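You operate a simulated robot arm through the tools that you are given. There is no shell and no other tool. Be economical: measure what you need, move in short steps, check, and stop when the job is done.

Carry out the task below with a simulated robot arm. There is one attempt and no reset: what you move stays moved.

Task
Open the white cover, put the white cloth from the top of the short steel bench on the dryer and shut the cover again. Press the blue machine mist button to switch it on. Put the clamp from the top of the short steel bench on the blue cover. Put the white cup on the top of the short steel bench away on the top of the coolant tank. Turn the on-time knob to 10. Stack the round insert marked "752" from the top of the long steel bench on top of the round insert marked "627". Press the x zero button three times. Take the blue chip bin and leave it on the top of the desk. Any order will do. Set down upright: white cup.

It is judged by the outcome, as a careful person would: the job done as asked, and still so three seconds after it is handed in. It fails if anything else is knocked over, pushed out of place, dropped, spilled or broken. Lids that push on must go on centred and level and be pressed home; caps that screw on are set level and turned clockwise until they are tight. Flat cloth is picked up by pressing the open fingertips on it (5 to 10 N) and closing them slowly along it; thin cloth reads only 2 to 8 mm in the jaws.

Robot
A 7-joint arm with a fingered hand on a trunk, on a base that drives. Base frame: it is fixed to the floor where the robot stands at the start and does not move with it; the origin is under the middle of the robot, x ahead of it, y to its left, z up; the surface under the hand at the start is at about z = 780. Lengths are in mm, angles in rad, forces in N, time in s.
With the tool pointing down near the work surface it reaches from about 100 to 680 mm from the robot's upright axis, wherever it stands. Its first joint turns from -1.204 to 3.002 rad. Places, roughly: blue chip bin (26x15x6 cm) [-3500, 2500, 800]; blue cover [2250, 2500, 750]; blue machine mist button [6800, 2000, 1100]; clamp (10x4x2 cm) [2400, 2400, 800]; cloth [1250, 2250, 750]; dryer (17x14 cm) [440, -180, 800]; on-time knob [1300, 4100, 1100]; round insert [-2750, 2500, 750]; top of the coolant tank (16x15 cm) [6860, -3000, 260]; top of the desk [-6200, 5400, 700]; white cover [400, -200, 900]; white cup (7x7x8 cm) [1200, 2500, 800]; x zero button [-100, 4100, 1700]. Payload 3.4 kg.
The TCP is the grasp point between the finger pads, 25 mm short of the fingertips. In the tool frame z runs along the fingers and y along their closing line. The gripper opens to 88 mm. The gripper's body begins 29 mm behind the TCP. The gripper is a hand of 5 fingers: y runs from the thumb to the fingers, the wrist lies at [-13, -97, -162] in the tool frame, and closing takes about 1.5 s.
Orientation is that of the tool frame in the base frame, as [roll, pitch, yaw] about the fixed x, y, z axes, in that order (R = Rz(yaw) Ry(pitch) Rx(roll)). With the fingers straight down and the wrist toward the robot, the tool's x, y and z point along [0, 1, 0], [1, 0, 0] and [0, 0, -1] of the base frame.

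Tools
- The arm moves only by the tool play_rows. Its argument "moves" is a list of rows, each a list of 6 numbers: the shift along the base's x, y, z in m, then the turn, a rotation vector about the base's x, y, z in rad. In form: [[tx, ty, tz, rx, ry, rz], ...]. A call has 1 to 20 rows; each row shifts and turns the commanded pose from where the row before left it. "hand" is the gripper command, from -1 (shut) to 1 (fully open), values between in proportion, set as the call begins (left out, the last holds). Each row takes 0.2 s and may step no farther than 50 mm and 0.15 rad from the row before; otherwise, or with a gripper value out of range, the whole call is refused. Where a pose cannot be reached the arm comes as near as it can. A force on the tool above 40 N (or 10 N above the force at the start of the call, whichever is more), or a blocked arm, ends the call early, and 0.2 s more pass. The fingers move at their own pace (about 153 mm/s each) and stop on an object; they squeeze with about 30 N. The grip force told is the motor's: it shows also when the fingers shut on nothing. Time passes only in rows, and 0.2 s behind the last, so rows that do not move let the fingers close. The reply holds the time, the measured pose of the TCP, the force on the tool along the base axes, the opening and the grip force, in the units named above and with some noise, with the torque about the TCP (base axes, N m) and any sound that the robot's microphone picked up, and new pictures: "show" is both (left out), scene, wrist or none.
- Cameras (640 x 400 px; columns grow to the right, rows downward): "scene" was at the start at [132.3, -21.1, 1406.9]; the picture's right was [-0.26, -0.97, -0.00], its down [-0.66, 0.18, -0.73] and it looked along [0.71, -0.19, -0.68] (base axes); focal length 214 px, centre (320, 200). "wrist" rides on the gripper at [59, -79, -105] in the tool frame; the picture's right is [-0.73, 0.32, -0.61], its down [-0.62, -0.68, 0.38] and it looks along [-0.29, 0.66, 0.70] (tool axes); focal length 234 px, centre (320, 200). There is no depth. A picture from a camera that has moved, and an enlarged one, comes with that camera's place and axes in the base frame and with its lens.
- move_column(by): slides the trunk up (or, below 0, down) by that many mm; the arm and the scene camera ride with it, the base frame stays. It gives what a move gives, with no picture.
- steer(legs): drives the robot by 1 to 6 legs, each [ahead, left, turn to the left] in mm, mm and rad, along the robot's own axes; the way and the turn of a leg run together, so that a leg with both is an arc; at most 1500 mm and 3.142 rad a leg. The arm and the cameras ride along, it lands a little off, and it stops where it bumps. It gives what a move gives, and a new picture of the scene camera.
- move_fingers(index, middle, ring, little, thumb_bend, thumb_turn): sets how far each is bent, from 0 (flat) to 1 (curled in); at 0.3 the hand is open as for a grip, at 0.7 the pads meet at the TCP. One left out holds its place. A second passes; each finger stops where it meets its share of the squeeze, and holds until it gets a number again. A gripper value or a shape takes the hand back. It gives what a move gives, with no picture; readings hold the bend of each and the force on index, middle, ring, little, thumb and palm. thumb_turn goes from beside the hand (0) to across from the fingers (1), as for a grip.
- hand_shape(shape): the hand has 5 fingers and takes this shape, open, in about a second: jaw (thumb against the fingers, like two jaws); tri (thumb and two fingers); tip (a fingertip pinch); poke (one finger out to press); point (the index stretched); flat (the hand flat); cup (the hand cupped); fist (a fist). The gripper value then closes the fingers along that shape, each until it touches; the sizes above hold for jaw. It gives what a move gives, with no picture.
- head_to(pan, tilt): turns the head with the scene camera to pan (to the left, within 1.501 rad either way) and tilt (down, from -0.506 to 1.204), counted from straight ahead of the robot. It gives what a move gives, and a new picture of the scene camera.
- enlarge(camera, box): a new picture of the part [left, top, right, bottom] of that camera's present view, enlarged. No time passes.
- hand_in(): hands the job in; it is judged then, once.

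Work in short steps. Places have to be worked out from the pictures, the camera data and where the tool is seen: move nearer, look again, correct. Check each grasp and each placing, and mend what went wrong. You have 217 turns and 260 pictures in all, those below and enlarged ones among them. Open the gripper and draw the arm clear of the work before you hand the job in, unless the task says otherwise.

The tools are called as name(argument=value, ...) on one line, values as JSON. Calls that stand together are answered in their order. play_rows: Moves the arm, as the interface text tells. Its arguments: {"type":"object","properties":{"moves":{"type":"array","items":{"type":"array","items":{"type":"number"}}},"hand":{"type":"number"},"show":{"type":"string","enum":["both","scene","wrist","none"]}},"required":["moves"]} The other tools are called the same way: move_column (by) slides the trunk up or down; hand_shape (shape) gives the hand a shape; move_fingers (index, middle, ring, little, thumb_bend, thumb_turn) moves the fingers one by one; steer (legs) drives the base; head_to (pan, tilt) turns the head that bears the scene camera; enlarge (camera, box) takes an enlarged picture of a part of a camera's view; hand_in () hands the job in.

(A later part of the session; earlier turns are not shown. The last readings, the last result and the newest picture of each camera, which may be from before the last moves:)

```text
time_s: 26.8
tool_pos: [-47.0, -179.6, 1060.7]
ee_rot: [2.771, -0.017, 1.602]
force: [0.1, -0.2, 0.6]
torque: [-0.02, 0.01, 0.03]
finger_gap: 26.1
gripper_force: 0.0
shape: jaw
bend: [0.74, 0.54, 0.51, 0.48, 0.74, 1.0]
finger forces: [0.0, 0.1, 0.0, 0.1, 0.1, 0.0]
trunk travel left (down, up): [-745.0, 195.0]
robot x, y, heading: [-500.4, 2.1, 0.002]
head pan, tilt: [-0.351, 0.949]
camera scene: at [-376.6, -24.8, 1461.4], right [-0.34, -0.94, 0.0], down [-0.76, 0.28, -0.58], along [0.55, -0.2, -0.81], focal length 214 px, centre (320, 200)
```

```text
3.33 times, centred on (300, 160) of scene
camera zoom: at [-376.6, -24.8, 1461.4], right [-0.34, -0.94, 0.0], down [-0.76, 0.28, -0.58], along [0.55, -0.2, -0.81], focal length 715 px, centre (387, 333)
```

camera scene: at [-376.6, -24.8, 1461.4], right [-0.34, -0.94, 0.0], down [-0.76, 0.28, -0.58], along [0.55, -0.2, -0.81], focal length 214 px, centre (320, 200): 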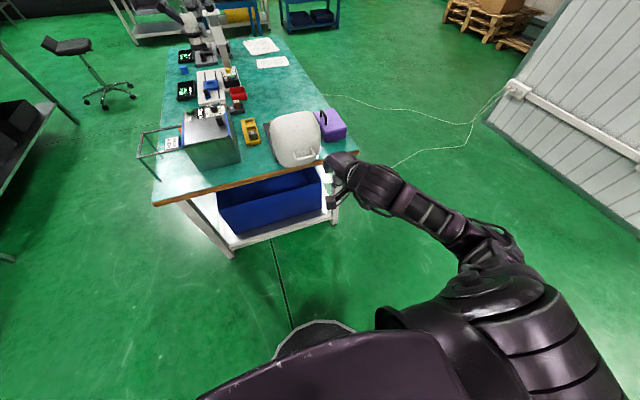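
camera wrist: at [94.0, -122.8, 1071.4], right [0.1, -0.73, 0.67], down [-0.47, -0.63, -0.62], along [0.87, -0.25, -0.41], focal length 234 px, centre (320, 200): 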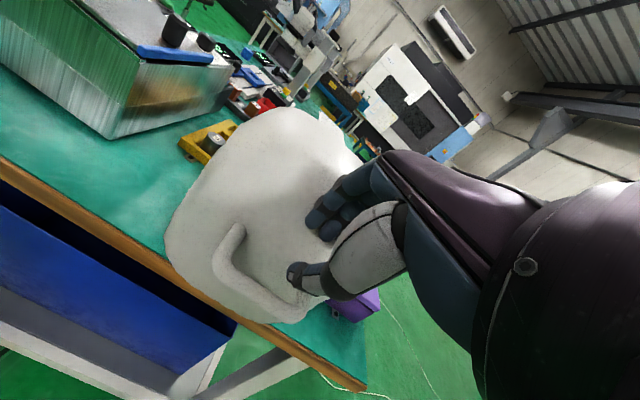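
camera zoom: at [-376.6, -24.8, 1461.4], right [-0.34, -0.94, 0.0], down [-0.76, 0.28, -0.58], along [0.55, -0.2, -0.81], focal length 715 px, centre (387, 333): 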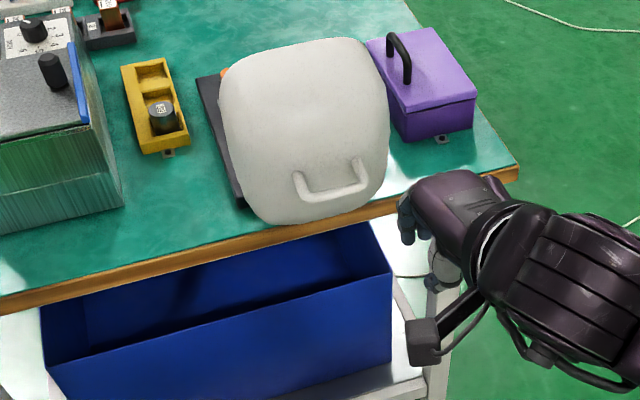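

The lid stands open stably. Now drive around to the short steel bench; first head turned left to see the way.

head_to(pan=1.3, tilt=0.5)

steer(legs=[[0, 1100, 0], [650, 0, 0]])

```text
time_s: 28.5
tool_pos: [-48.1, -179.6, 1060.8]
ee_rot: [2.771, -0.019, 1.6]
force: [0.4, -0.4, 0.3]
torque: [-0.06, -0.03, -0.01]
finger_gap: 26.3
gripper_force: 0.0
shape: jaw
bend: [0.74, 0.54, 0.51, 0.48, 0.74, 1.0]
finger forces: [0.1, 0.0, 0.0, 0.0, 0.0, 0.0]
trunk travel left (down, up): [-745.0, 195.0]
robot x, y, heading: [-496.5, 0.9, -0.002]
head pan, tilt: [1.3, 0.499]
camera scene: at [-420.2, 88.0, 1498.9], right [0.96, -0.27, 0.0], down [-0.13, -0.46, -0.88], along [0.24, 0.85, -0.48], focal length 214 px, centre (320, 200)
```

scene: 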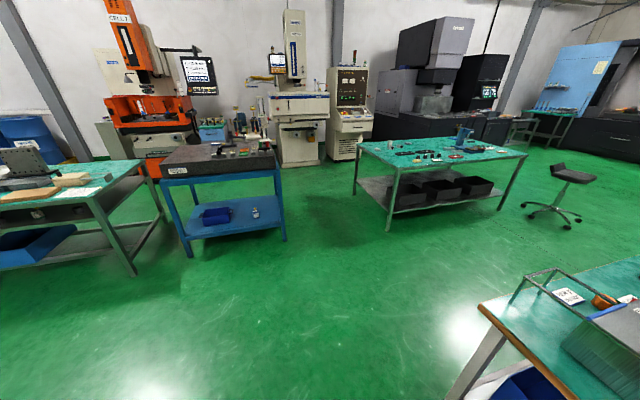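

```text
time_s: 37.3
tool_pos: [603.6, 940.1, 1061.2]
ee_rot: [2.772, -0.018, 1.623]
force: [-0.5, -0.2, -0.6]
torque: [-0.03, -0.01, 0.0]
finger_gap: 26.4
gripper_force: 0.1
shape: jaw
bend: [0.74, 0.54, 0.51, 0.48, 0.74, 1.0]
finger forces: [0.0, 0.1, 0.0, 0.0, 0.1, 0.0]
trunk travel left (down, up): [-745.0, 195.0]
robot x, y, heading: [145.6, 1110.9, 0.014]
head pan, tilt: [1.3, 0.499]
camera scene: at [225.2, 1200.0, 1498.9], right [0.97, -0.25, 0.0], down [-0.12, -0.46, -0.88], along [0.22, 0.85, -0.48], focal length 214 px, centre (320, 200)
```

scene: 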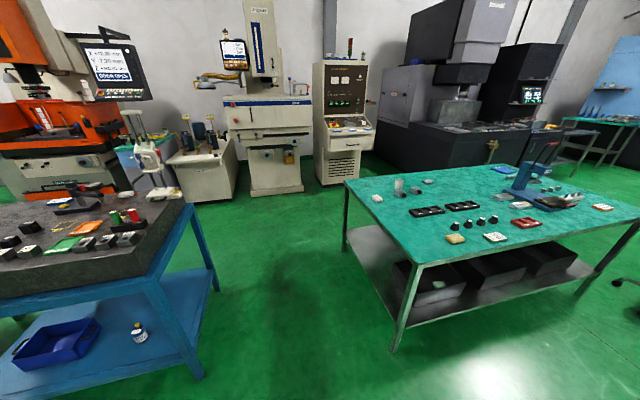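

Gap is clear. Drive on to the back of the bench and turn to face it.

steer(legs=[[0, 1000, 0], [0, 1050, 0], [0, 0, -1.585]])

head_to(pan=0.7, tilt=0.5)

```text
time_s: 51.4
tool_pos: [-65.3, 2710.0, 1059.8]
ee_rot: [2.771, -0.018, 0.024]
force: [-0.6, -0.6, -0.3]
torque: [0.04, 0.02, -0.02]
finger_gap: 26.2
gripper_force: 0.1
shape: jaw
bend: [0.74, 0.54, 0.51, 0.48, 0.74, 1.0]
finger forces: [0.1, 0.0, 0.1, 0.0, 0.1, 0.0]
trunk travel left (down, up): [-745.0, 195.0]
robot x, y, heading: [115.9, 3156.9, -1.577]
head pan, tilt: [1.3, 0.499]
camera scene: at [204.9, 3084.2, 1498.9], right [-0.27, -0.96, 0.0], down [-0.46, 0.13, -0.88], along [0.84, -0.24, -0.48], focal length 214 px, centre (320, 200)
```

scene: 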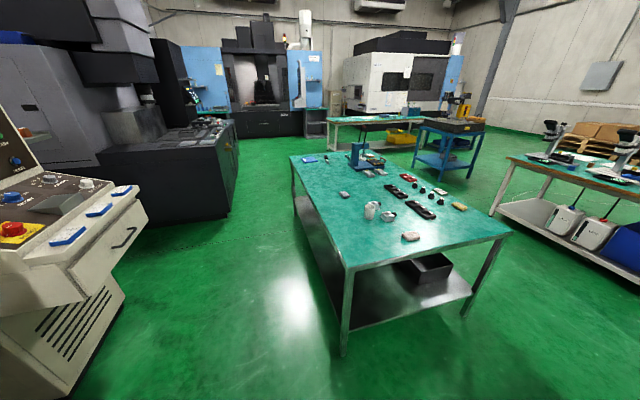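

```text
time_s: 52.4
tool_pos: [-66.2, 2710.4, 1060.1]
ee_rot: [2.772, -0.019, 0.026]
force: [0.6, -0.1, 0.1]
torque: [-0.01, 0.0, 0.03]
finger_gap: 26.0
gripper_force: 0.1
shape: jaw
bend: [0.74, 0.54, 0.51, 0.48, 0.74, 1.0]
finger forces: [0.0, 0.1, 0.0, 0.0, 0.0, 0.0]
trunk travel left (down, up): [-745.0, 195.0]
robot x, y, heading: [115.5, 3159.7, -1.578]
head pan, tilt: [0.7, 0.499]
camera scene: at [175.6, 3039.2, 1498.9], right [-0.77, -0.64, 0.0], down [-0.31, 0.37, -0.88], along [0.56, -0.68, -0.48], focal length 214 px, centre (320, 200)
```

scene: 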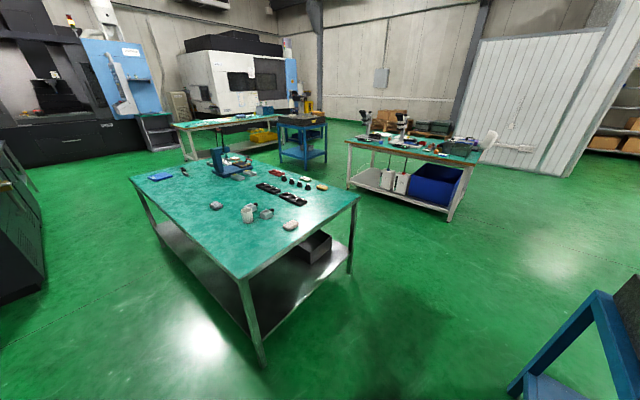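

steer(legs=[[0, 1080, 0]])

head_to(pan=0.0, tilt=0.8)

```text
time_s: 57.9
tool_pos: [985.3, 2696.3, 1062.2]
ee_rot: [2.771, -0.018, 0.009]
force: [0.6, 0.4, 0.6]
torque: [-0.03, 0.0, -0.01]
finger_gap: 26.4
gripper_force: 0.0
shape: jaw
bend: [0.74, 0.54, 0.51, 0.48, 0.74, 1.0]
finger forces: [0.0, 0.0, 0.0, 0.0, 0.0, 0.0]
trunk travel left (down, up): [-745.0, 195.0]
robot x, y, heading: [1176.1, 3141.0, -1.59]
head pan, tilt: [0.7, 0.499]
camera scene: at [1232.8, 3022.5, 1498.9], right [-0.78, -0.63, 0.0], down [-0.3, 0.37, -0.88], along [0.55, -0.68, -0.48], focal length 214 px, centre (320, 200)
```

scene: 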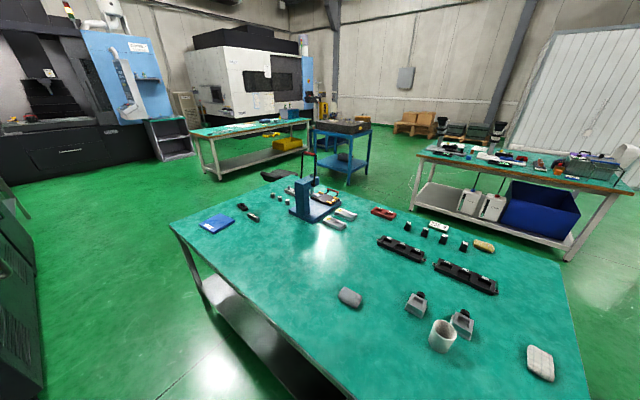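

```text
time_s: 58.9
tool_pos: [985.2, 2697.6, 1060.3]
ee_rot: [2.772, -0.019, 0.008]
force: [-0.3, -0.4, -0.1]
torque: [0.01, 0.02, 0.02]
finger_gap: 26.1
gripper_force: 0.1
shape: jaw
bend: [0.74, 0.54, 0.51, 0.48, 0.74, 1.0]
finger forces: [0.0, 0.0, 0.1, 0.0, 0.0, 0.0]
trunk travel left (down, up): [-745.0, 195.0]
robot x, y, heading: [1178.3, 3144.3, -1.596]
head pan, tilt: [0.0, 0.799]
camera scene: at [1174.0, 3012.7, 1472.9], right [-1.0, 0.02, 0.0], down [0.02, 0.72, -0.7], along [-0.01, -0.7, -0.72], focal length 214 px, centre (320, 200)
```

scene: 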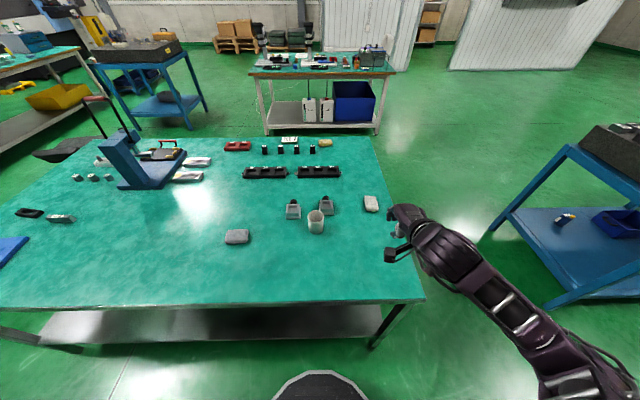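

enlarge(camera="scene", box=[200, 130, 400, 255])

enlarge(camera="scene", box=[0, 120, 220, 260])

```text
3.20 times, centred on (300, 192) of scene
camera zoom: at [1174.0, 3012.7, 1472.9], right [-1.0, 0.02, 0.0], down [0.02, 0.72, -0.7], along [-0.01, -0.7, -0.72], focal length 686 px, centre (384, 224)
```

zoom: 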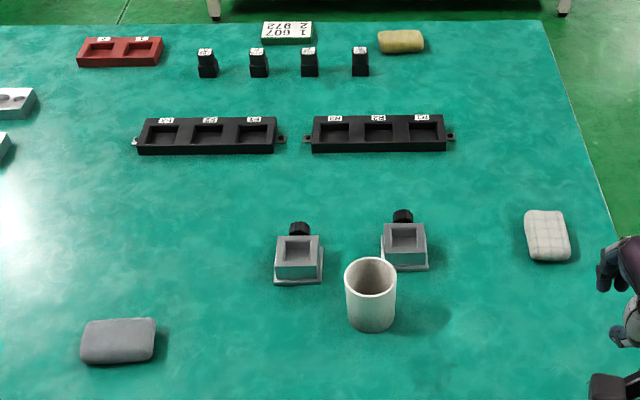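

```text
2.86 times, centred on (110, 190) of scene
camera zoom: at [1174.0, 3012.7, 1472.9], right [-1.0, 0.02, 0.0], down [0.02, 0.72, -0.7], along [-0.01, -0.7, -0.72], focal length 613 px, centre (920, 229)
```

zoom: 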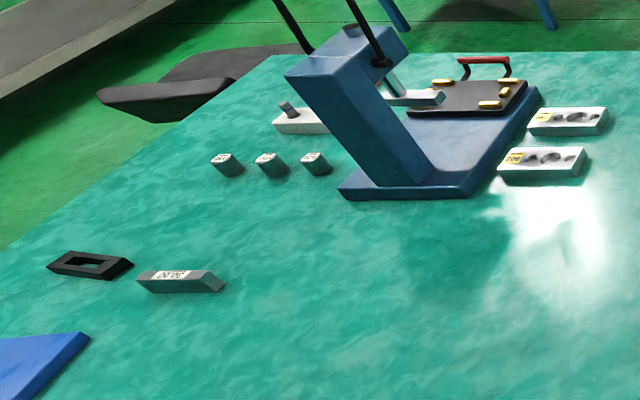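

The white cloth is the checked folded pad at about [928,2335]; cup at [1187,2472]. Clamp and blue cover lie at the far (+x) end; I drive there first, around the end of the bench.

steer(legs=[[40, 1500, 0.02]])

head_to(pan=0.9, tilt=0.6)

```text
refused: leg 1 is longer than a leg can be; nothing moved
```

```text
time_s: 60.1
tool_pos: [985.7, 2696.2, 1059.6]
ee_rot: [2.77, -0.018, 0.008]
force: [0.3, -0.4, -0.5]
torque: [-0.01, 0.02, -0.01]
finger_gap: 26.2
gripper_force: 0.1
shape: jaw
bend: [0.74, 0.54, 0.51, 0.48, 0.74, 1.0]
finger forces: [0.1, 0.1, 0.0, 0.1, 0.0, 0.0]
trunk travel left (down, up): [-745.0, 195.0]
robot x, y, heading: [1175.8, 3143.4, -1.595]
head pan, tilt: [0.901, 0.6]
camera scene: at [1243.6, 3036.9, 1489.8], right [-0.64, -0.77, 0.0], down [-0.43, 0.36, -0.83], along [0.63, -0.53, -0.56], focal length 214 px, centre (320, 200)
```

scene: 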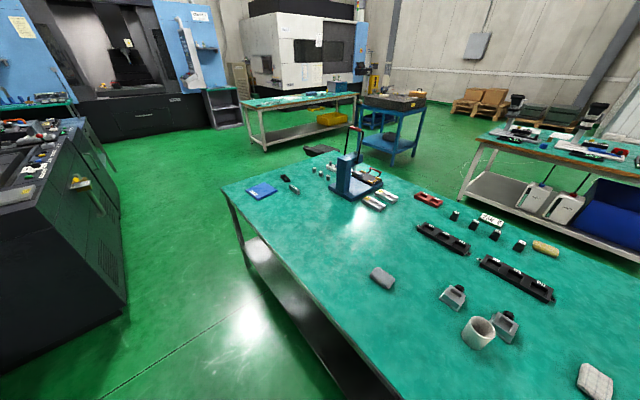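

steer(legs=[[0, 1480, 0], [0, 300, 0], [600, 0, 0], [0, 0, -1.546]])

head_to(pan=0.0, tilt=0.8)

```text
time_s: 75.8
tool_pos: [2465.7, 2709.1, 1060.9]
ee_rot: [2.771, -0.017, -1.539]
force: [0.0, 0.1, 0.8]
torque: [-0.01, 0.02, -0.04]
finger_gap: 26.5
gripper_force: 0.0
shape: jaw
bend: [0.74, 0.54, 0.51, 0.48, 0.74, 1.0]
finger forces: [0.0, 0.1, 0.0, 0.0, 0.1, 0.1]
trunk travel left (down, up): [-745.0, 195.0]
robot x, y, heading: [2917.2, 2532.0, 3.145]
head pan, tilt: [0.901, 0.6]
camera scene: at [2813.9, 2460.8, 1489.8], right [-0.78, 0.62, 0.0], down [0.35, 0.44, -0.83], along [-0.51, -0.65, -0.56], focal length 214 px, centre (320, 200)
```

scene: 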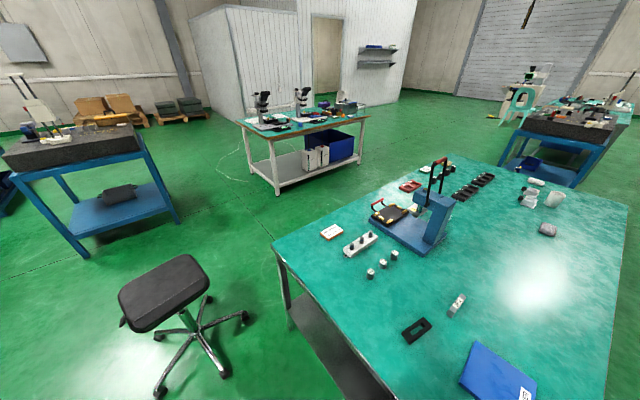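

```text
time_s: 77.0
tool_pos: [2466.0, 2708.6, 1061.8]
ee_rot: [2.772, -0.017, -1.54]
force: [0.0, -0.6, 0.1]
torque: [-0.01, -0.01, -0.01]
finger_gap: 26.6
gripper_force: 0.0
shape: jaw
bend: [0.74, 0.54, 0.51, 0.48, 0.74, 1.0]
finger forces: [0.0, 0.0, 0.1, 0.0, 0.0, 0.0]
trunk travel left (down, up): [-745.0, 195.0]
robot x, y, heading: [2917.5, 2532.7, 3.142]
head pan, tilt: [0.0, 0.799]
camera scene: at [2788.1, 2529.9, 1472.9], right [0.0, 1.0, 0.0], down [0.72, 0.0, -0.7], along [-0.7, 0.0, -0.72], focal length 214 px, centre (320, 200)
```

scene: 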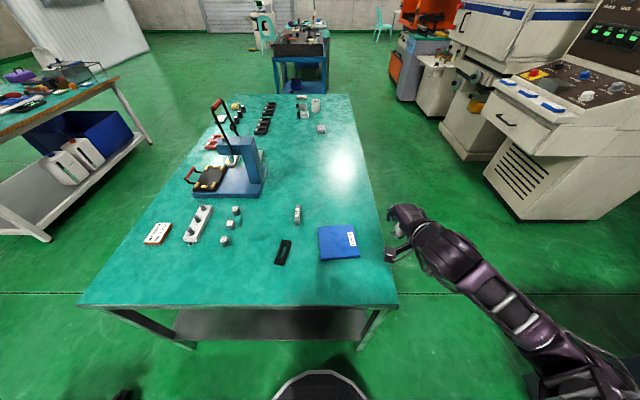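

enlarge(camera="scene", box=[200, 180, 380, 292])

```text
3.56 times, centred on (290, 236) of scene
camera zoom: at [2788.1, 2529.9, 1472.9], right [0.0, 1.0, 0.0], down [0.72, 0.0, -0.7], along [-0.7, 0.0, -0.72], focal length 763 px, centre (427, 72)
```

zoom: 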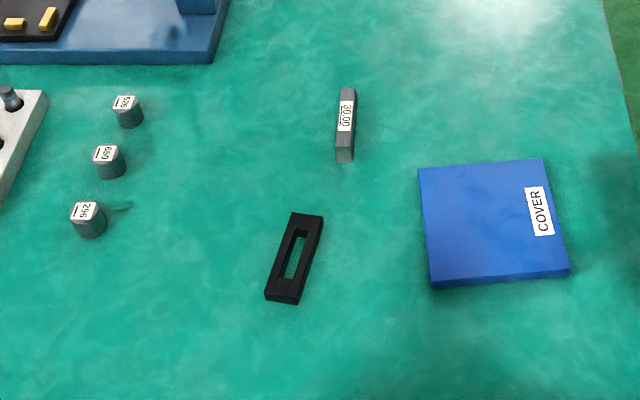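

The clamp (black frame, 10x4) is at about [2372,2393] with its length nearly along x; the blue cover marked COVER lies at [2350,2560]. I straighten the hand, turn it to close along y, and hover over the clamp.

play_rows(moves=[[0, 0, 0, 0.004, -0.123, 0], [0, 0, 0, 0.004, -0.123, 0], [0, 0, 0, 0.004, -0.123, 0], [-0.0096, -0.0316, -0.01, 0, 0, 0.1405], [-0.0096, -0.0316, -0.01, 0, 0, 0.1405], [-0.0096, -0.0316, -0.01, 0, 0, 0.1405], [-0.0096, -0.0316, -0.01, 0, 0, 0.1405], [-0.0096, -0.0316, -0.01, 0, 0, 0.1405], [-0.0096, -0.0316, -0.01, 0, 0, 0.1405], [-0.0096, -0.0316, -0.01, 0, 0, 0.1405], [-0.0096, -0.0316, -0.01, 0, 0, 0.1405], [-0.0096, -0.0316, -0.01, 0, 0, 0.1405], [-0.0096, -0.0316, -0.01, 0, 0, 0.1405], [0, 0, -0.03, 0, 0, 0], [0, 0, -0.03, 0, 0, 0], [0, 0, 0, 0, 0, 0]], hand=1)

```text
time_s: 80.3
tool_pos: [2401.5, 2486.4, 932.3]
ee_rot: [3.141, -0.002, -0.469]
force: [-0.6, 0.5, 0.4]
torque: [0.02, 0.02, 0.0]
finger_gap: 88.2
gripper_force: 0.0
shape: jaw
bend: [0.3, 0.3, 0.3, 0.3, 0.3, 0.98]
finger forces: [0.0, 0.0, 0.0, 0.0, 0.0, 0.0]
out of reach, approached as far as the arm can: row 11, 12, 13
trunk travel left (down, up): [-745.0, 195.0]
robot x, y, heading: [2916.8, 2530.3, 3.146]
head pan, tilt: [0.0, 0.799]
camera scene: at [2788.4, 2530.2, 1473.0], right [0.0, 1.0, 0.0], down [0.72, 0.0, -0.7], along [-0.7, 0.0, -0.72], focal length 214 px, centre (320, 200)
camera wrist: at [2489.2, 2530.6, 1038.4], right [-0.79, 0.04, 0.61], down [-0.25, 0.89, -0.38], along [-0.56, -0.45, -0.7], focal length 234 px, centre (320, 200)
```

scene: 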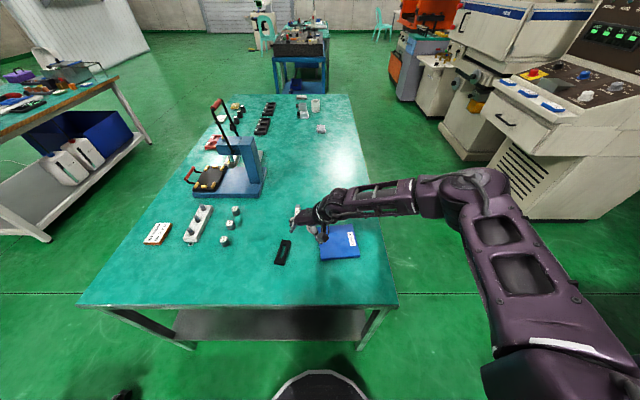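
wrist: 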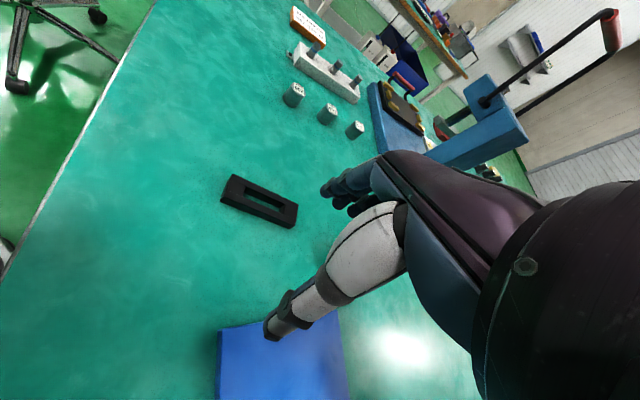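

The wrist hits its limit here; turning the robot itself 0.4 rad to the left helps. Then I re-aim.

steer(legs=[[0, 0, 0.4]])

play_rows(moves=[[-0.022, 0.026, 0, 0, 0, -0.015], [-0.022, 0.026, 0, 0, 0, -0.015], [-0.022, 0.026, 0, 0, 0, -0.015], [-0.022, 0.026, 0, 0, 0, -0.015], [0, 0, 0, 0, 0, 0]])

```text
time_s: 82.0
tool_pos: [2461.1, 2284.5, 934.1]
ee_rot: [-3.14, -0.001, -0.063]
force: [0.0, 0.4, 0.8]
torque: [0.02, 0.03, 0.0]
finger_gap: 87.9
gripper_force: 0.0
shape: jaw
bend: [0.3, 0.3, 0.3, 0.3, 0.3, 0.98]
finger forces: [0.0, 0.1, 0.0, 0.0, 0.0, 0.0]
trunk travel left (down, up): [-745.0, 195.0]
robot x, y, heading: [2917.7, 2533.1, -2.737]
head pan, tilt: [0.0, 0.799]
camera scene: at [2798.7, 2478.1, 1472.9], right [-0.4, 0.92, 0.0], down [0.66, 0.28, -0.7], along [-0.64, -0.28, -0.72], focal length 214 px, centre (320, 200)
```

scene: 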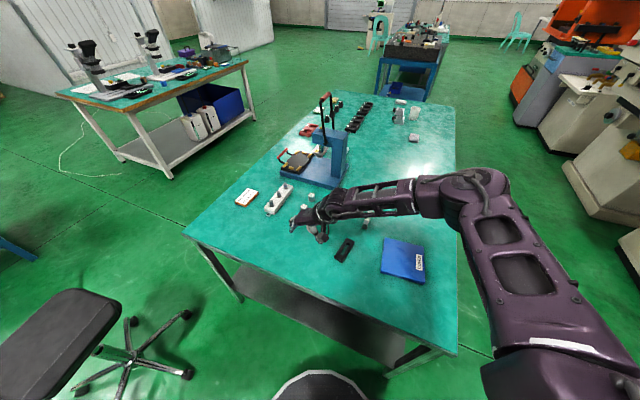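

```text
time_s: 83.2
tool_pos: [2438.7, 2310.8, 934.4]
ee_rot: [3.139, -0.001, -0.114]
force: [1.3, 0.0, -0.7]
torque: [0.01, 0.04, 0.0]
finger_gap: 88.2
gripper_force: 0.2
shape: jaw
bend: [0.3, 0.3, 0.3, 0.3, 0.3, 0.98]
finger forces: [0.0, 0.0, 0.0, 0.0, 0.0, 0.0]
out of reach, approached as far as the arm can: row 1, 2, 3, 4
trunk travel left (down, up): [-745.0, 195.0]
robot x, y, heading: [2915.3, 2528.9, -2.735]
head pan, tilt: [0.0, 0.799]
camera scene: at [2798.6, 2478.1, 1472.9], right [-0.4, 0.92, 0.0], down [0.66, 0.28, -0.7], along [-0.64, -0.28, -0.72], focal length 214 px, centre (320, 200)
camera wrist: at [2506.3, 2383.5, 1038.4], right [-0.76, -0.24, 0.61], down [-0.54, 0.75, -0.38], along [-0.36, -0.62, -0.7], focal length 234 px, centre (320, 200)
```

scene: 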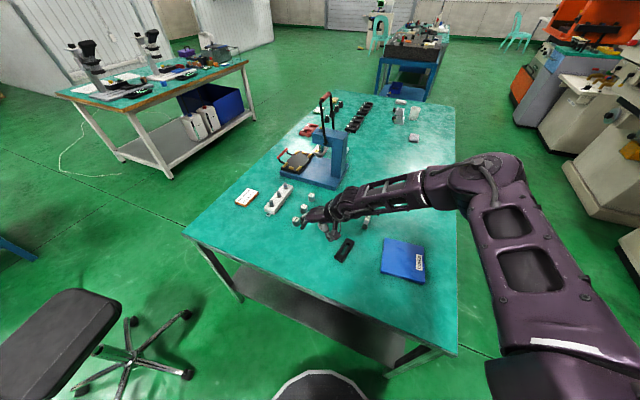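
wrist: 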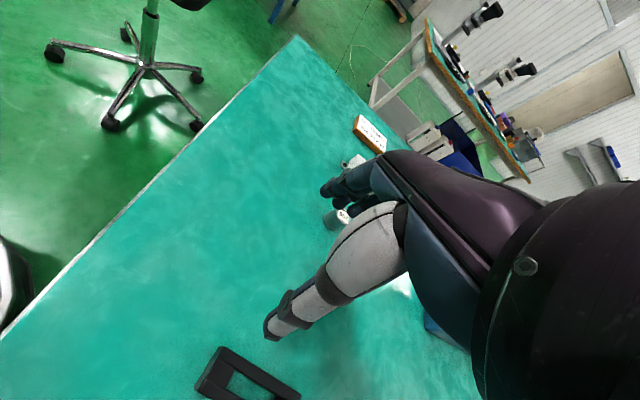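

I turn the robot farther left so the wrist sits comfortably, then move over the clamp.

steer(legs=[[0, 0, 0.43]])

play_rows(moves=[[-0.024, 0.031, 0, 0, 0, -0.055], [-0.024, 0.031, 0, 0, 0, -0.055], [-0.024, 0.031, 0, 0, 0, -0.055], [-0.024, 0.031, 0, 0, 0, -0.055], [-0.024, 0.031, 0, 0, 0, -0.055], [-0.024, 0.031, 0, 0, 0, -0.055], [-0.024, 0.031, 0, 0, 0, -0.055], [-0.024, 0.031, 0, 0, 0, -0.055], [0, 0, 0, 0, 0, 0]])

```text
time_s: 84.8
tool_pos: [2573.0, 2131.8, 934.6]
ee_rot: [-3.14, 0.0, 0.317]
force: [0.2, 0.4, 0.7]
torque: [0.02, 0.02, 0.01]
finger_gap: 88.0
gripper_force: 0.2
shape: jaw
bend: [0.3, 0.3, 0.3, 0.3, 0.3, 0.98]
finger forces: [0.1, 0.0, 0.0, 0.0, 0.1, 0.0]
trunk travel left (down, up): [-745.0, 195.0]
robot x, y, heading: [2914.1, 2531.7, -2.304]
head pan, tilt: [0.0, 0.799]
camera scene: at [2831.1, 2432.9, 1472.9], right [-0.74, 0.67, 0.0], down [0.48, 0.53, -0.7], along [-0.47, -0.52, -0.72], focal length 214 px, centre (320, 200)
```

scene: 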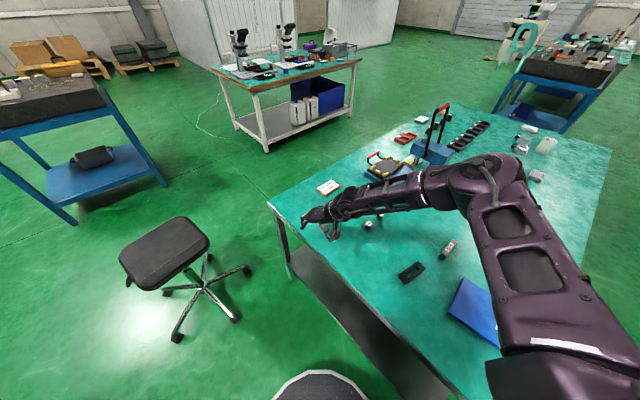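

```text
time_s: 86.8
tool_pos: [2401.4, 2377.2, 928.6]
ee_rot: [-3.139, 0.007, -0.13]
force: [0.5, -0.5, 0.3]
torque: [0.03, 0.0, -0.01]
finger_gap: 88.0
gripper_force: 0.1
shape: jaw
bend: [0.3, 0.3, 0.3, 0.3, 0.3, 0.98]
finger forces: [0.0, 0.0, 0.1, 0.1, 0.1, 0.0]
out of reach, approached as far as the arm can: row 7, 8
trunk travel left (down, up): [-745.0, 195.0]
robot x, y, heading: [2913.0, 2529.3, -2.307]
head pan, tilt: [0.0, 0.799]
camera scene: at [2831.2, 2431.5, 1472.8], right [-0.74, 0.67, 0.0], down [0.48, 0.53, -0.7], along [-0.47, -0.52, -0.72], focal length 214 px, centre (320, 200)
camera wrist: at [2469.1, 2448.2, 1032.7], right [-0.76, -0.23, 0.61], down [-0.53, 0.76, -0.38], along [-0.37, -0.61, -0.7], focal length 234 px, centre (320, 200)
```

scene: 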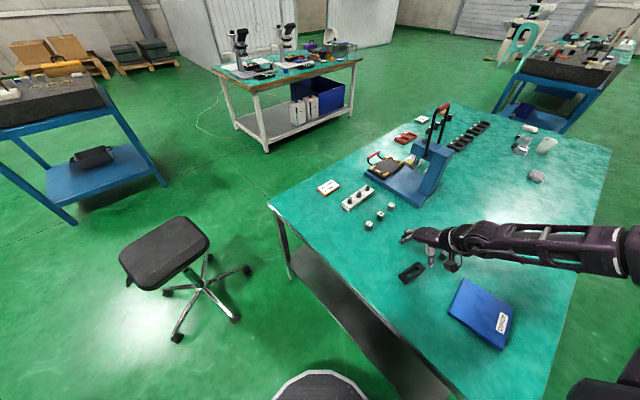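
wrist: 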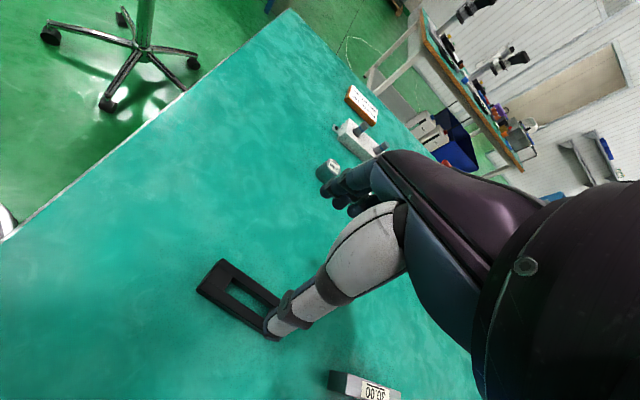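

The arm is fully stretched; drive ~70 mm closer and go over the clamp, lower.

steer(legs=[[47, -52, 0]])

play_rows(moves=[[0.026, 0.006, -0.03, 0, 0, 0], [0.026, 0.006, -0.03, 0, 0, 0], [0, 0, -0.03, 0, 0, 0], [0, 0, 0, 0, 0, 0]])

```text
time_s: 87.8
tool_pos: [2331.4, 2378.5, 927.9]
ee_rot: [3.141, 0.004, -0.129]
force: [-0.7, 0.5, -1.5]
torque: [0.01, -0.02, -0.01]
finger_gap: 88.3
gripper_force: 0.1
shape: jaw
bend: [0.3, 0.3, 0.3, 0.3, 0.3, 0.98]
finger forces: [0.0, 0.0, 0.1, 0.0, 0.0, 0.0]
trunk travel left (down, up): [-745.0, 195.0]
robot x, y, heading: [2844.0, 2530.0, -2.301]
head pan, tilt: [0.0, 0.799]
camera scene: at [2761.2, 2432.3, 1472.9], right [-0.74, 0.67, 0.0], down [0.48, 0.53, -0.7], along [-0.47, -0.52, -0.72], focal length 214 px, centre (320, 200)
```

scene: 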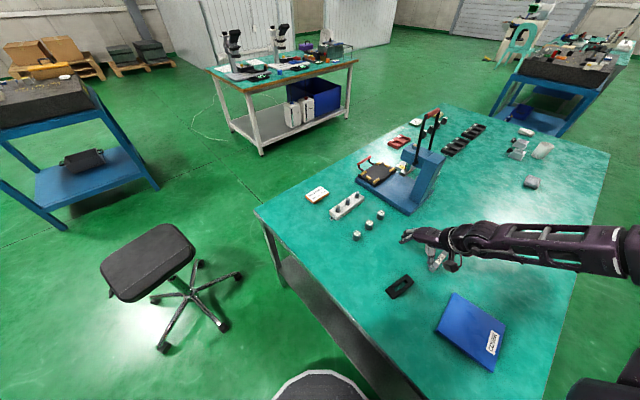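

```text
time_s: 88.8
tool_pos: [2381.0, 2387.9, 840.6]
ee_rot: [3.141, 0.005, -0.129]
force: [-1.3, -0.1, -0.3]
torque: [0.02, 0.0, 0.0]
finger_gap: 87.7
gripper_force: 0.0
shape: jaw
bend: [0.3, 0.3, 0.3, 0.3, 0.3, 0.98]
finger forces: [0.0, 0.1, 0.1, 0.0, 0.0, 0.0]
trunk travel left (down, up): [-745.0, 195.0]
robot x, y, heading: [2847.8, 2529.4, -2.307]
head pan, tilt: [0.0, 0.799]
camera scene: at [2762.0, 2432.9, 1473.0], right [-0.74, 0.67, 0.0], down [0.48, 0.53, -0.7], along [-0.47, -0.52, -0.72], focal length 214 px, centre (320, 200)
camera wrist: at [2450.7, 2460.1, 944.4], right [-0.76, -0.23, 0.61], down [-0.53, 0.76, -0.38], along [-0.38, -0.61, -0.69], focal length 234 px, centre (320, 200)
```

scene: 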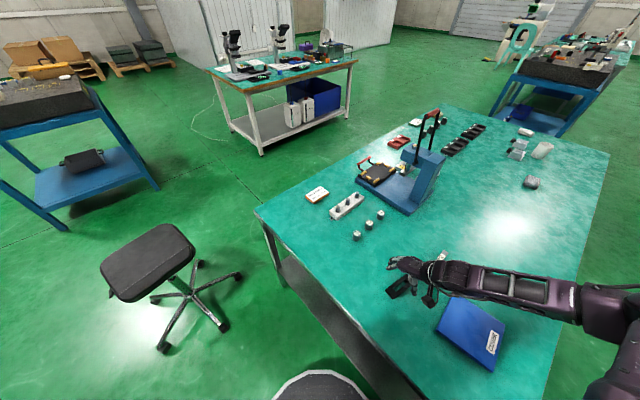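
wrist: 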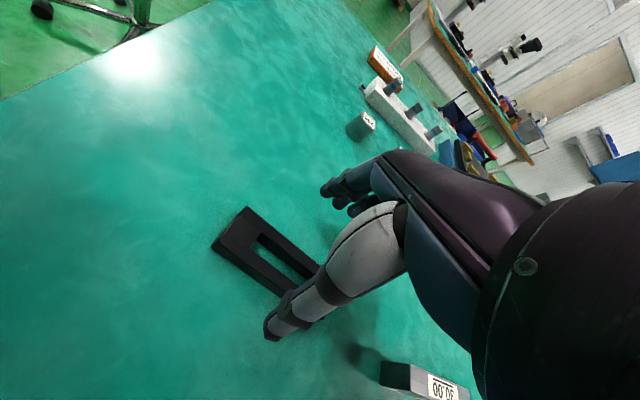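

Aligned over the clamp (centre ≈[2375,2390]). Descend to near the bench and close.

play_rows(moves=[[-0.003, 0.002, -0.03, 0, 0, -0.06], [0, 0, -0.02, 0, 0, 0], [0, 0, -0.008, 0, 0, 0], [0, 0, 0, 0, 0, 0]], show="wrist")

```text
time_s: 89.5
tool_pos: [2376.2, 2383.7, 802.1]
ee_rot: [3.114, 0.006, -0.19]
force: [4.2, 6.4, 26.8]
torque: [-0.76, 0.25, 0.02]
finger_gap: 85.0
gripper_force: 0.1
shape: jaw
bend: [0.3, 0.3, 0.3, 0.3, 0.26, 0.97]
finger forces: [0.5, 22.6, 0.0, 0.1, 3.5, 0.1]
trunk travel left (down, up): [-745.0, 195.0]
robot x, y, heading: [2848.3, 2534.5, -2.31]
head pan, tilt: [0.0, 0.799]
stopped in row 3: the force on the tool passed its limit at 52 N (the readings are from after the stop); the commanded pose is now the measured one
camera wrist: at [2450.6, 2455.3, 904.0], right [-0.77, -0.16, 0.62], down [-0.49, 0.78, -0.4], along [-0.42, -0.61, -0.68], focal length 234 px, centre (320, 200)
```

wrist: 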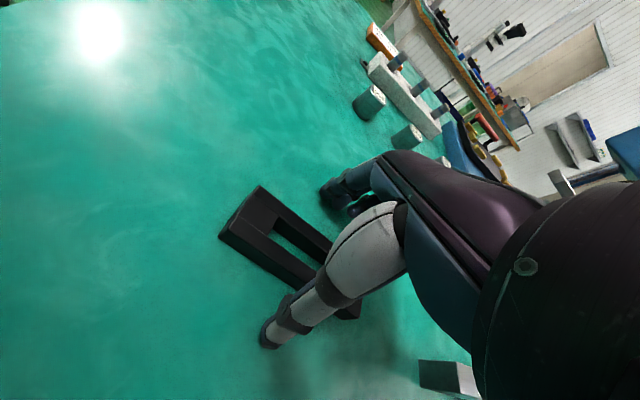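

Bench surface is at ≈775. Raise 5 mm and close on the clamp.

play_rows(moves=[[0, 0, 0.006, 0, 0, 0], [0, 0, 0, 0, 0, 0]], show="none")

play_rows(moves=[[0, 0, 0, 0, 0, 0], [0, 0, 0, 0, 0, 0], [0, 0, 0, 0, 0, 0], [0, 0, 0, 0, 0, 0], [0, 0, 0, 0, 0, 0], [0, 0, 0, 0, 0, 0], [0, 0, 0, 0, 0, 0]], hand=-1, show="wrist")

```text
time_s: 90.1
tool_pos: [2375.6, 2386.6, 804.8]
ee_rot: [3.124, 0.006, -0.189]
force: [1.8, 0.1, 3.6]
torque: [-0.13, 0.01, 0.09]
finger_gap: 87.2
gripper_force: 0.1
shape: jaw
bend: [0.3, 0.3, 0.3, 0.3, 0.29, 0.97]
finger forces: [0.1, 3.6, 0.1, 0.0, 0.3, 0.0]
trunk travel left (down, up): [-745.0, 195.0]
robot x, y, heading: [2846.4, 2531.8, -2.305]
head pan, tilt: [0.0, 0.799]
```

```text
time_s: 91.7
tool_pos: [2376.7, 2385.3, 806.9]
ee_rot: [3.121, 0.007, -0.191]
force: [-0.6, 2.8, 20.1]
torque: [0.23, -0.04, 0.13]
finger_gap: 30.7
gripper_force: 30.0
shape: jaw
bend: [0.74, 0.51, 0.49, 0.52, 0.74, 1.0]
finger forces: [17.3, 5.2, 3.8, 1.9, 42.7, 0.0]
trunk travel left (down, up): [-745.0, 195.0]
robot x, y, heading: [2846.4, 2531.6, -2.302]
head pan, tilt: [0.0, 0.799]
camera wrist: at [2449.8, 2455.8, 908.3], right [-0.77, -0.17, 0.62], down [-0.49, 0.78, -0.39], along [-0.42, -0.6, -0.68], focal length 234 px, centre (320, 200)
```

wrist: 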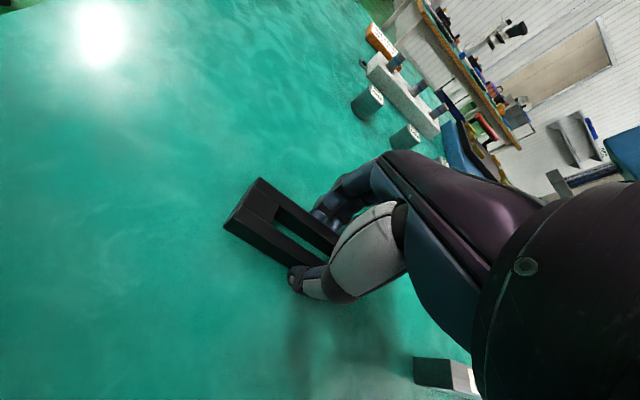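

play_rows(moves=[[0, 0, 0.02, 0, 0, 0], [0, 0, 0.04, 0, 0, 0], [0, 0, 0.04, 0, 0, 0], [0, 0, 0, 0, 0, 0]])

enlarge(camera="scene", box=[340, 200, 540, 390])

```text
time_s: 92.7
tool_pos: [2374.3, 2387.0, 903.9]
ee_rot: [3.125, 0.004, -0.19]
force: [0.0, 0.4, -2.6]
torque: [0.0, 0.0, 0.0]
finger_gap: 30.1
gripper_force: 30.2
shape: jaw
bend: [0.74, 0.51, 0.49, 0.55, 0.74, 1.0]
finger forces: [17.5, 5.3, 3.6, 1.6, 26.3, 0.0]
trunk travel left (down, up): [-745.0, 195.0]
robot x, y, heading: [2849.6, 2528.8, -2.306]
head pan, tilt: [0.0, 0.799]
camera scene: at [2760.7, 2432.2, 1472.8], right [-0.74, 0.67, 0.0], down [0.48, 0.53, -0.7], along [-0.47, -0.52, -0.72], focal length 214 px, centre (320, 200)
camera wrist: at [2448.0, 2455.3, 1006.7], right [-0.77, -0.17, 0.62], down [-0.49, 0.78, -0.39], along [-0.41, -0.6, -0.68], focal length 234 px, centre (320, 200)
```

scene: 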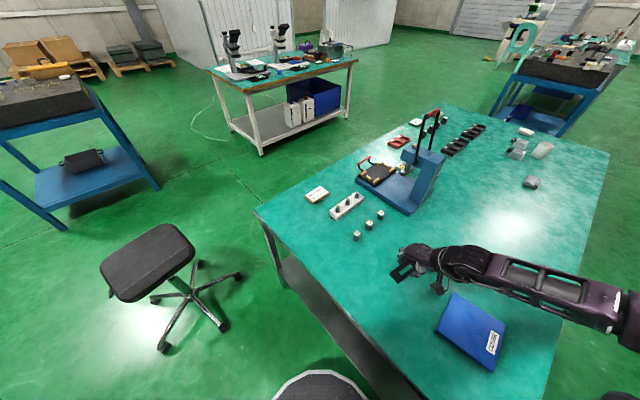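
wrist: 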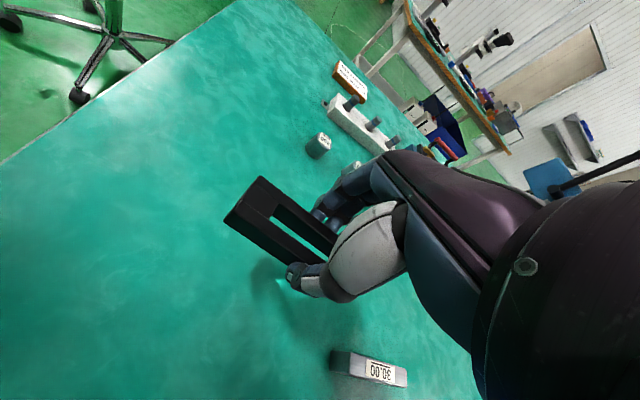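

```text
2.11 times, centred on (440, 295) of scene
camera zoom: at [2760.7, 2432.2, 1472.8], right [-0.74, 0.67, 0.0], down [0.48, 0.53, -0.7], along [-0.47, -0.52, -0.72], focal length 452 px, centre (67, 0)
```

zoom: 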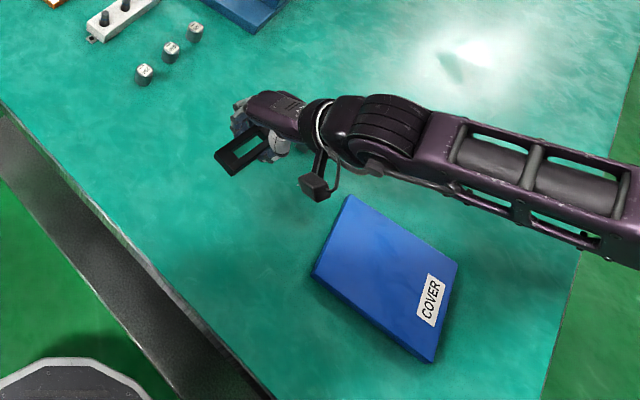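

The clamp is held level. Turning the robot right by 0.42 rad swings it right over the blue cover (centre ≈[2344,2596]).

steer(legs=[[0, 0, -0.42]])

play_rows(moves=[[-0.006, 0, -0.02, 0, 0, 0], [-0.004, 0, -0.02, 0, 0, 0], [0, 0, 0, 0, 0, 0]])

enlarge(camera="scene", box=[240, 180, 440, 305])

```text
time_s: 94.3
tool_pos: [2356.7, 2591.5, 903.9]
ee_rot: [3.122, 0.005, -0.612]
force: [0.7, -0.6, -2.7]
torque: [0.04, -0.02, 0.02]
finger_gap: 30.0
gripper_force: 29.8
shape: jaw
bend: [0.74, 0.51, 0.49, 0.55, 0.74, 1.0]
finger forces: [17.6, 5.4, 3.4, 1.6, 25.9, 0.1]
trunk travel left (down, up): [-745.0, 195.0]
robot x, y, heading: [2844.1, 2528.9, -2.729]
head pan, tilt: [0.0, 0.799]
camera scene: at [2729.0, 2477.1, 1472.9], right [-0.4, 0.92, 0.0], down [0.66, 0.29, -0.7], along [-0.64, -0.28, -0.72], focal length 214 px, centre (320, 200)
```

scene: 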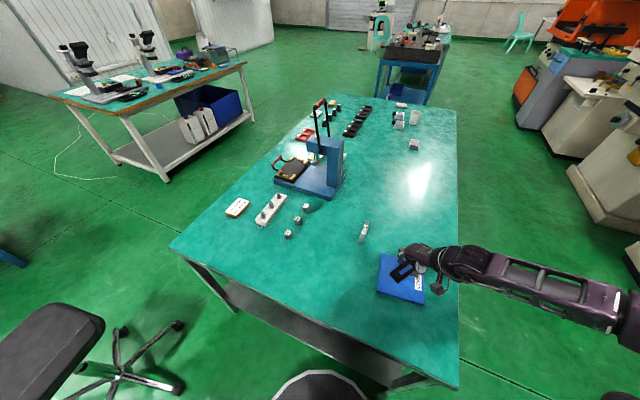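

```text
time_s: 95.1
tool_pos: [2347.5, 2591.1, 863.4]
ee_rot: [3.121, 0.004, -0.613]
force: [0.5, -1.0, -2.8]
torque: [0.03, 0.02, 0.0]
finger_gap: 30.1
gripper_force: 29.9
shape: jaw
bend: [0.74, 0.51, 0.49, 0.55, 0.74, 1.0]
finger forces: [17.6, 5.4, 3.5, 1.6, 26.1, 0.1]
trunk travel left (down, up): [-745.0, 195.0]
robot x, y, heading: [2847.5, 2526.6, -2.729]
head pan, tilt: [0.0, 0.799]
camera scene: at [2729.2, 2477.0, 1472.9], right [-0.4, 0.92, 0.0], down [0.66, 0.29, -0.7], along [-0.64, -0.28, -0.72], focal length 214 px, centre (320, 200)
camera wrist: at [2442.7, 2624.8, 966.2], right [-0.77, 0.16, 0.62], down [-0.12, 0.91, -0.39], along [-0.63, -0.38, -0.68], focal length 234 px, centre (320, 200)
```

scene: 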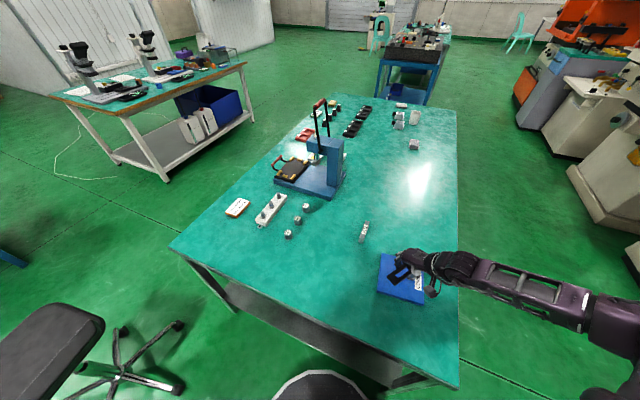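
wrist: 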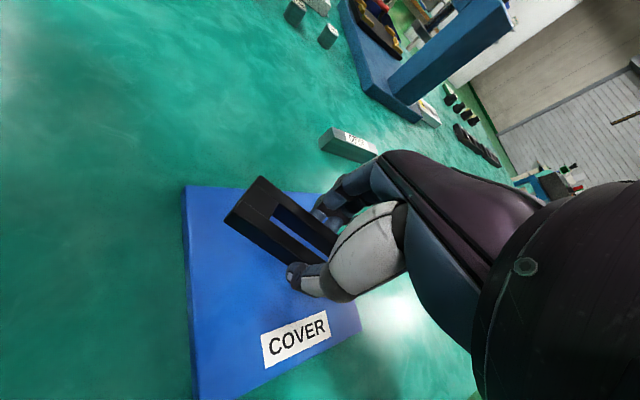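

```text
3.20 times, centred on (340, 242) of scene
camera zoom: at [2729.2, 2477.0, 1472.9], right [-0.4, 0.92, 0.0], down [0.66, 0.29, -0.7], along [-0.64, -0.28, -0.72], focal length 686 px, centre (256, 64)
```

zoom: 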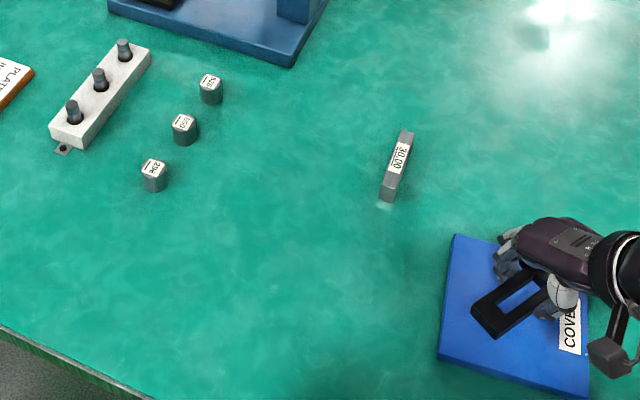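

Cover centre is ≈[2334,2598]; shift a bit and lower until contact.

play_rows(moves=[[-0.013, 0.006, -0.015, 0, 0, 0], [0, 0, -0.01, 0, 0, 0], [0, 0, -0.005, 0, 0, 0], [0, 0, -0.004, 0, 0, 0], [0, 0, -0.004, 0, 0, 0], [0, 0, 0, 0, 0, 0]], show="wrist")

```text
time_s: 96.5
tool_pos: [2333.3, 2598.2, 825.5]
ee_rot: [3.124, 0.004, -0.613]
force: [0.7, -0.7, -2.8]
torque: [0.02, 0.0, 0.01]
finger_gap: 29.8
gripper_force: 29.9
shape: jaw
bend: [0.74, 0.51, 0.49, 0.55, 0.74, 1.0]
finger forces: [17.6, 5.5, 3.5, 1.6, 26.1, 0.0]
trunk travel left (down, up): [-745.0, 195.0]
robot x, y, heading: [2848.8, 2530.1, -2.73]
head pan, tilt: [0.0, 0.799]
camera wrist: at [2429.1, 2631.4, 928.6], right [-0.77, 0.16, 0.62], down [-0.12, 0.91, -0.39], along [-0.62, -0.38, -0.68], focal length 234 px, centre (320, 200)
```

wrist: 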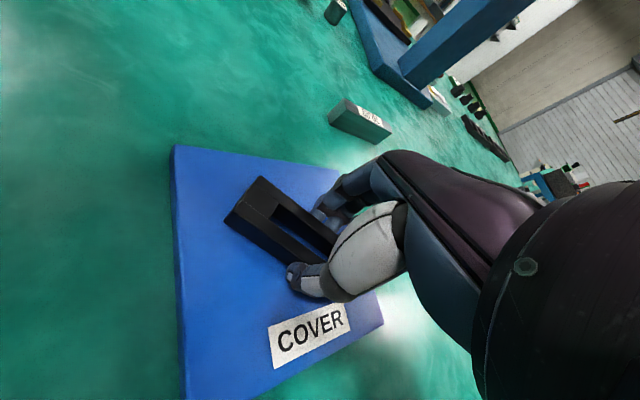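

Not yet in contact; lower in small steps.

play_rows(moves=[[0, 0, -0.003, 0, 0, 0], [0, 0, -0.003, 0, 0, 0], [0, 0, -0.002, 0, 0, 0], [0, 0, 0, 0, 0, 0]], show="none")

```text
time_s: 97.5
tool_pos: [2334.4, 2598.2, 821.7]
ee_rot: [3.116, 0.011, -0.613]
force: [-4.0, 2.7, 29.8]
torque: [0.17, 0.38, 0.02]
finger_gap: 30.4
gripper_force: 29.8
shape: jaw
bend: [0.74, 0.51, 0.5, 0.54, 0.74, 1.0]
finger forces: [18.2, 5.9, 4.0, 9.9, 42.5, 0.0]
trunk travel left (down, up): [-745.0, 195.0]
robot x, y, heading: [2847.5, 2526.3, -2.719]
head pan, tilt: [0.0, 0.799]
```

Contact at z≈822. Ease up 2 mm, then open and lift away.

play_rows(moves=[[0, 0, 0.003, 0, 0, 0], [0, 0, 0, 0, 0, 0]], show="none")

play_rows(moves=[[0, 0, 0, 0, 0, 0], [0, 0, 0, 0, 0, 0], [0, 0, 0, 0, 0, 0], [0, 0, 0, 0, 0, 0], [0, 0, 0.02, 0, 0, 0], [0, 0, 0.04, 0, 0, 0], [0, 0, 0.04, 0, 0, 0], [0, 0, 0.04, 0, 0, 0]], hand=0.6, show="wrist")

```text
time_s: 98.1
tool_pos: [2335.1, 2598.2, 822.8]
ee_rot: [3.12, 0.007, -0.611]
force: [-7.1, 1.2, 20.2]
torque: [-0.05, 0.76, 0.0]
finger_gap: 30.3
gripper_force: 29.5
shape: jaw
bend: [0.74, 0.51, 0.5, 0.72, 0.74, 1.0]
finger forces: [18.8, 6.0, 4.3, 13.3, 28.6, 0.1]
trunk travel left (down, up): [-745.0, 195.0]
robot x, y, heading: [2846.2, 2525.9, -2.727]
head pan, tilt: [0.0, 0.799]
```

```text
time_s: 99.9
tool_pos: [2334.6, 2595.8, 960.4]
ee_rot: [3.122, 0.004, -0.611]
force: [-1.1, 0.2, 0.1]
torque: [-0.02, -0.02, -0.03]
finger_gap: 70.3
gripper_force: 0.0
shape: jaw
bend: [0.27, 0.34, 0.32, 0.33, 0.49, 0.99]
finger forces: [0.0, 0.0, 0.0, 0.1, 0.0, 0.0]
trunk travel left (down, up): [-745.0, 195.0]
robot x, y, heading: [2844.8, 2528.5, -2.723]
head pan, tilt: [0.0, 0.799]
camera wrist: at [2430.0, 2630.0, 1063.4], right [-0.77, 0.16, 0.62], down [-0.13, 0.91, -0.39], along [-0.63, -0.38, -0.68], focal length 234 px, centre (320, 200)
```

wrist: 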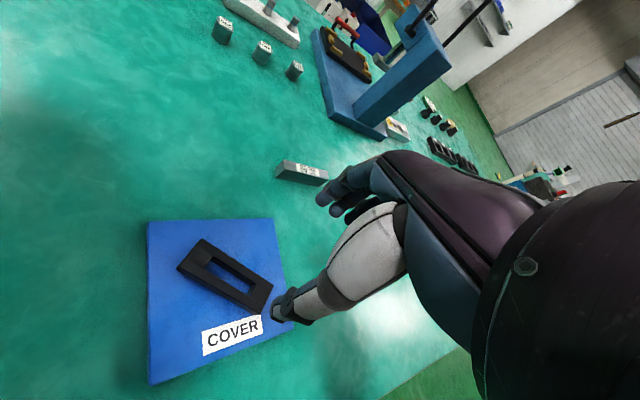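

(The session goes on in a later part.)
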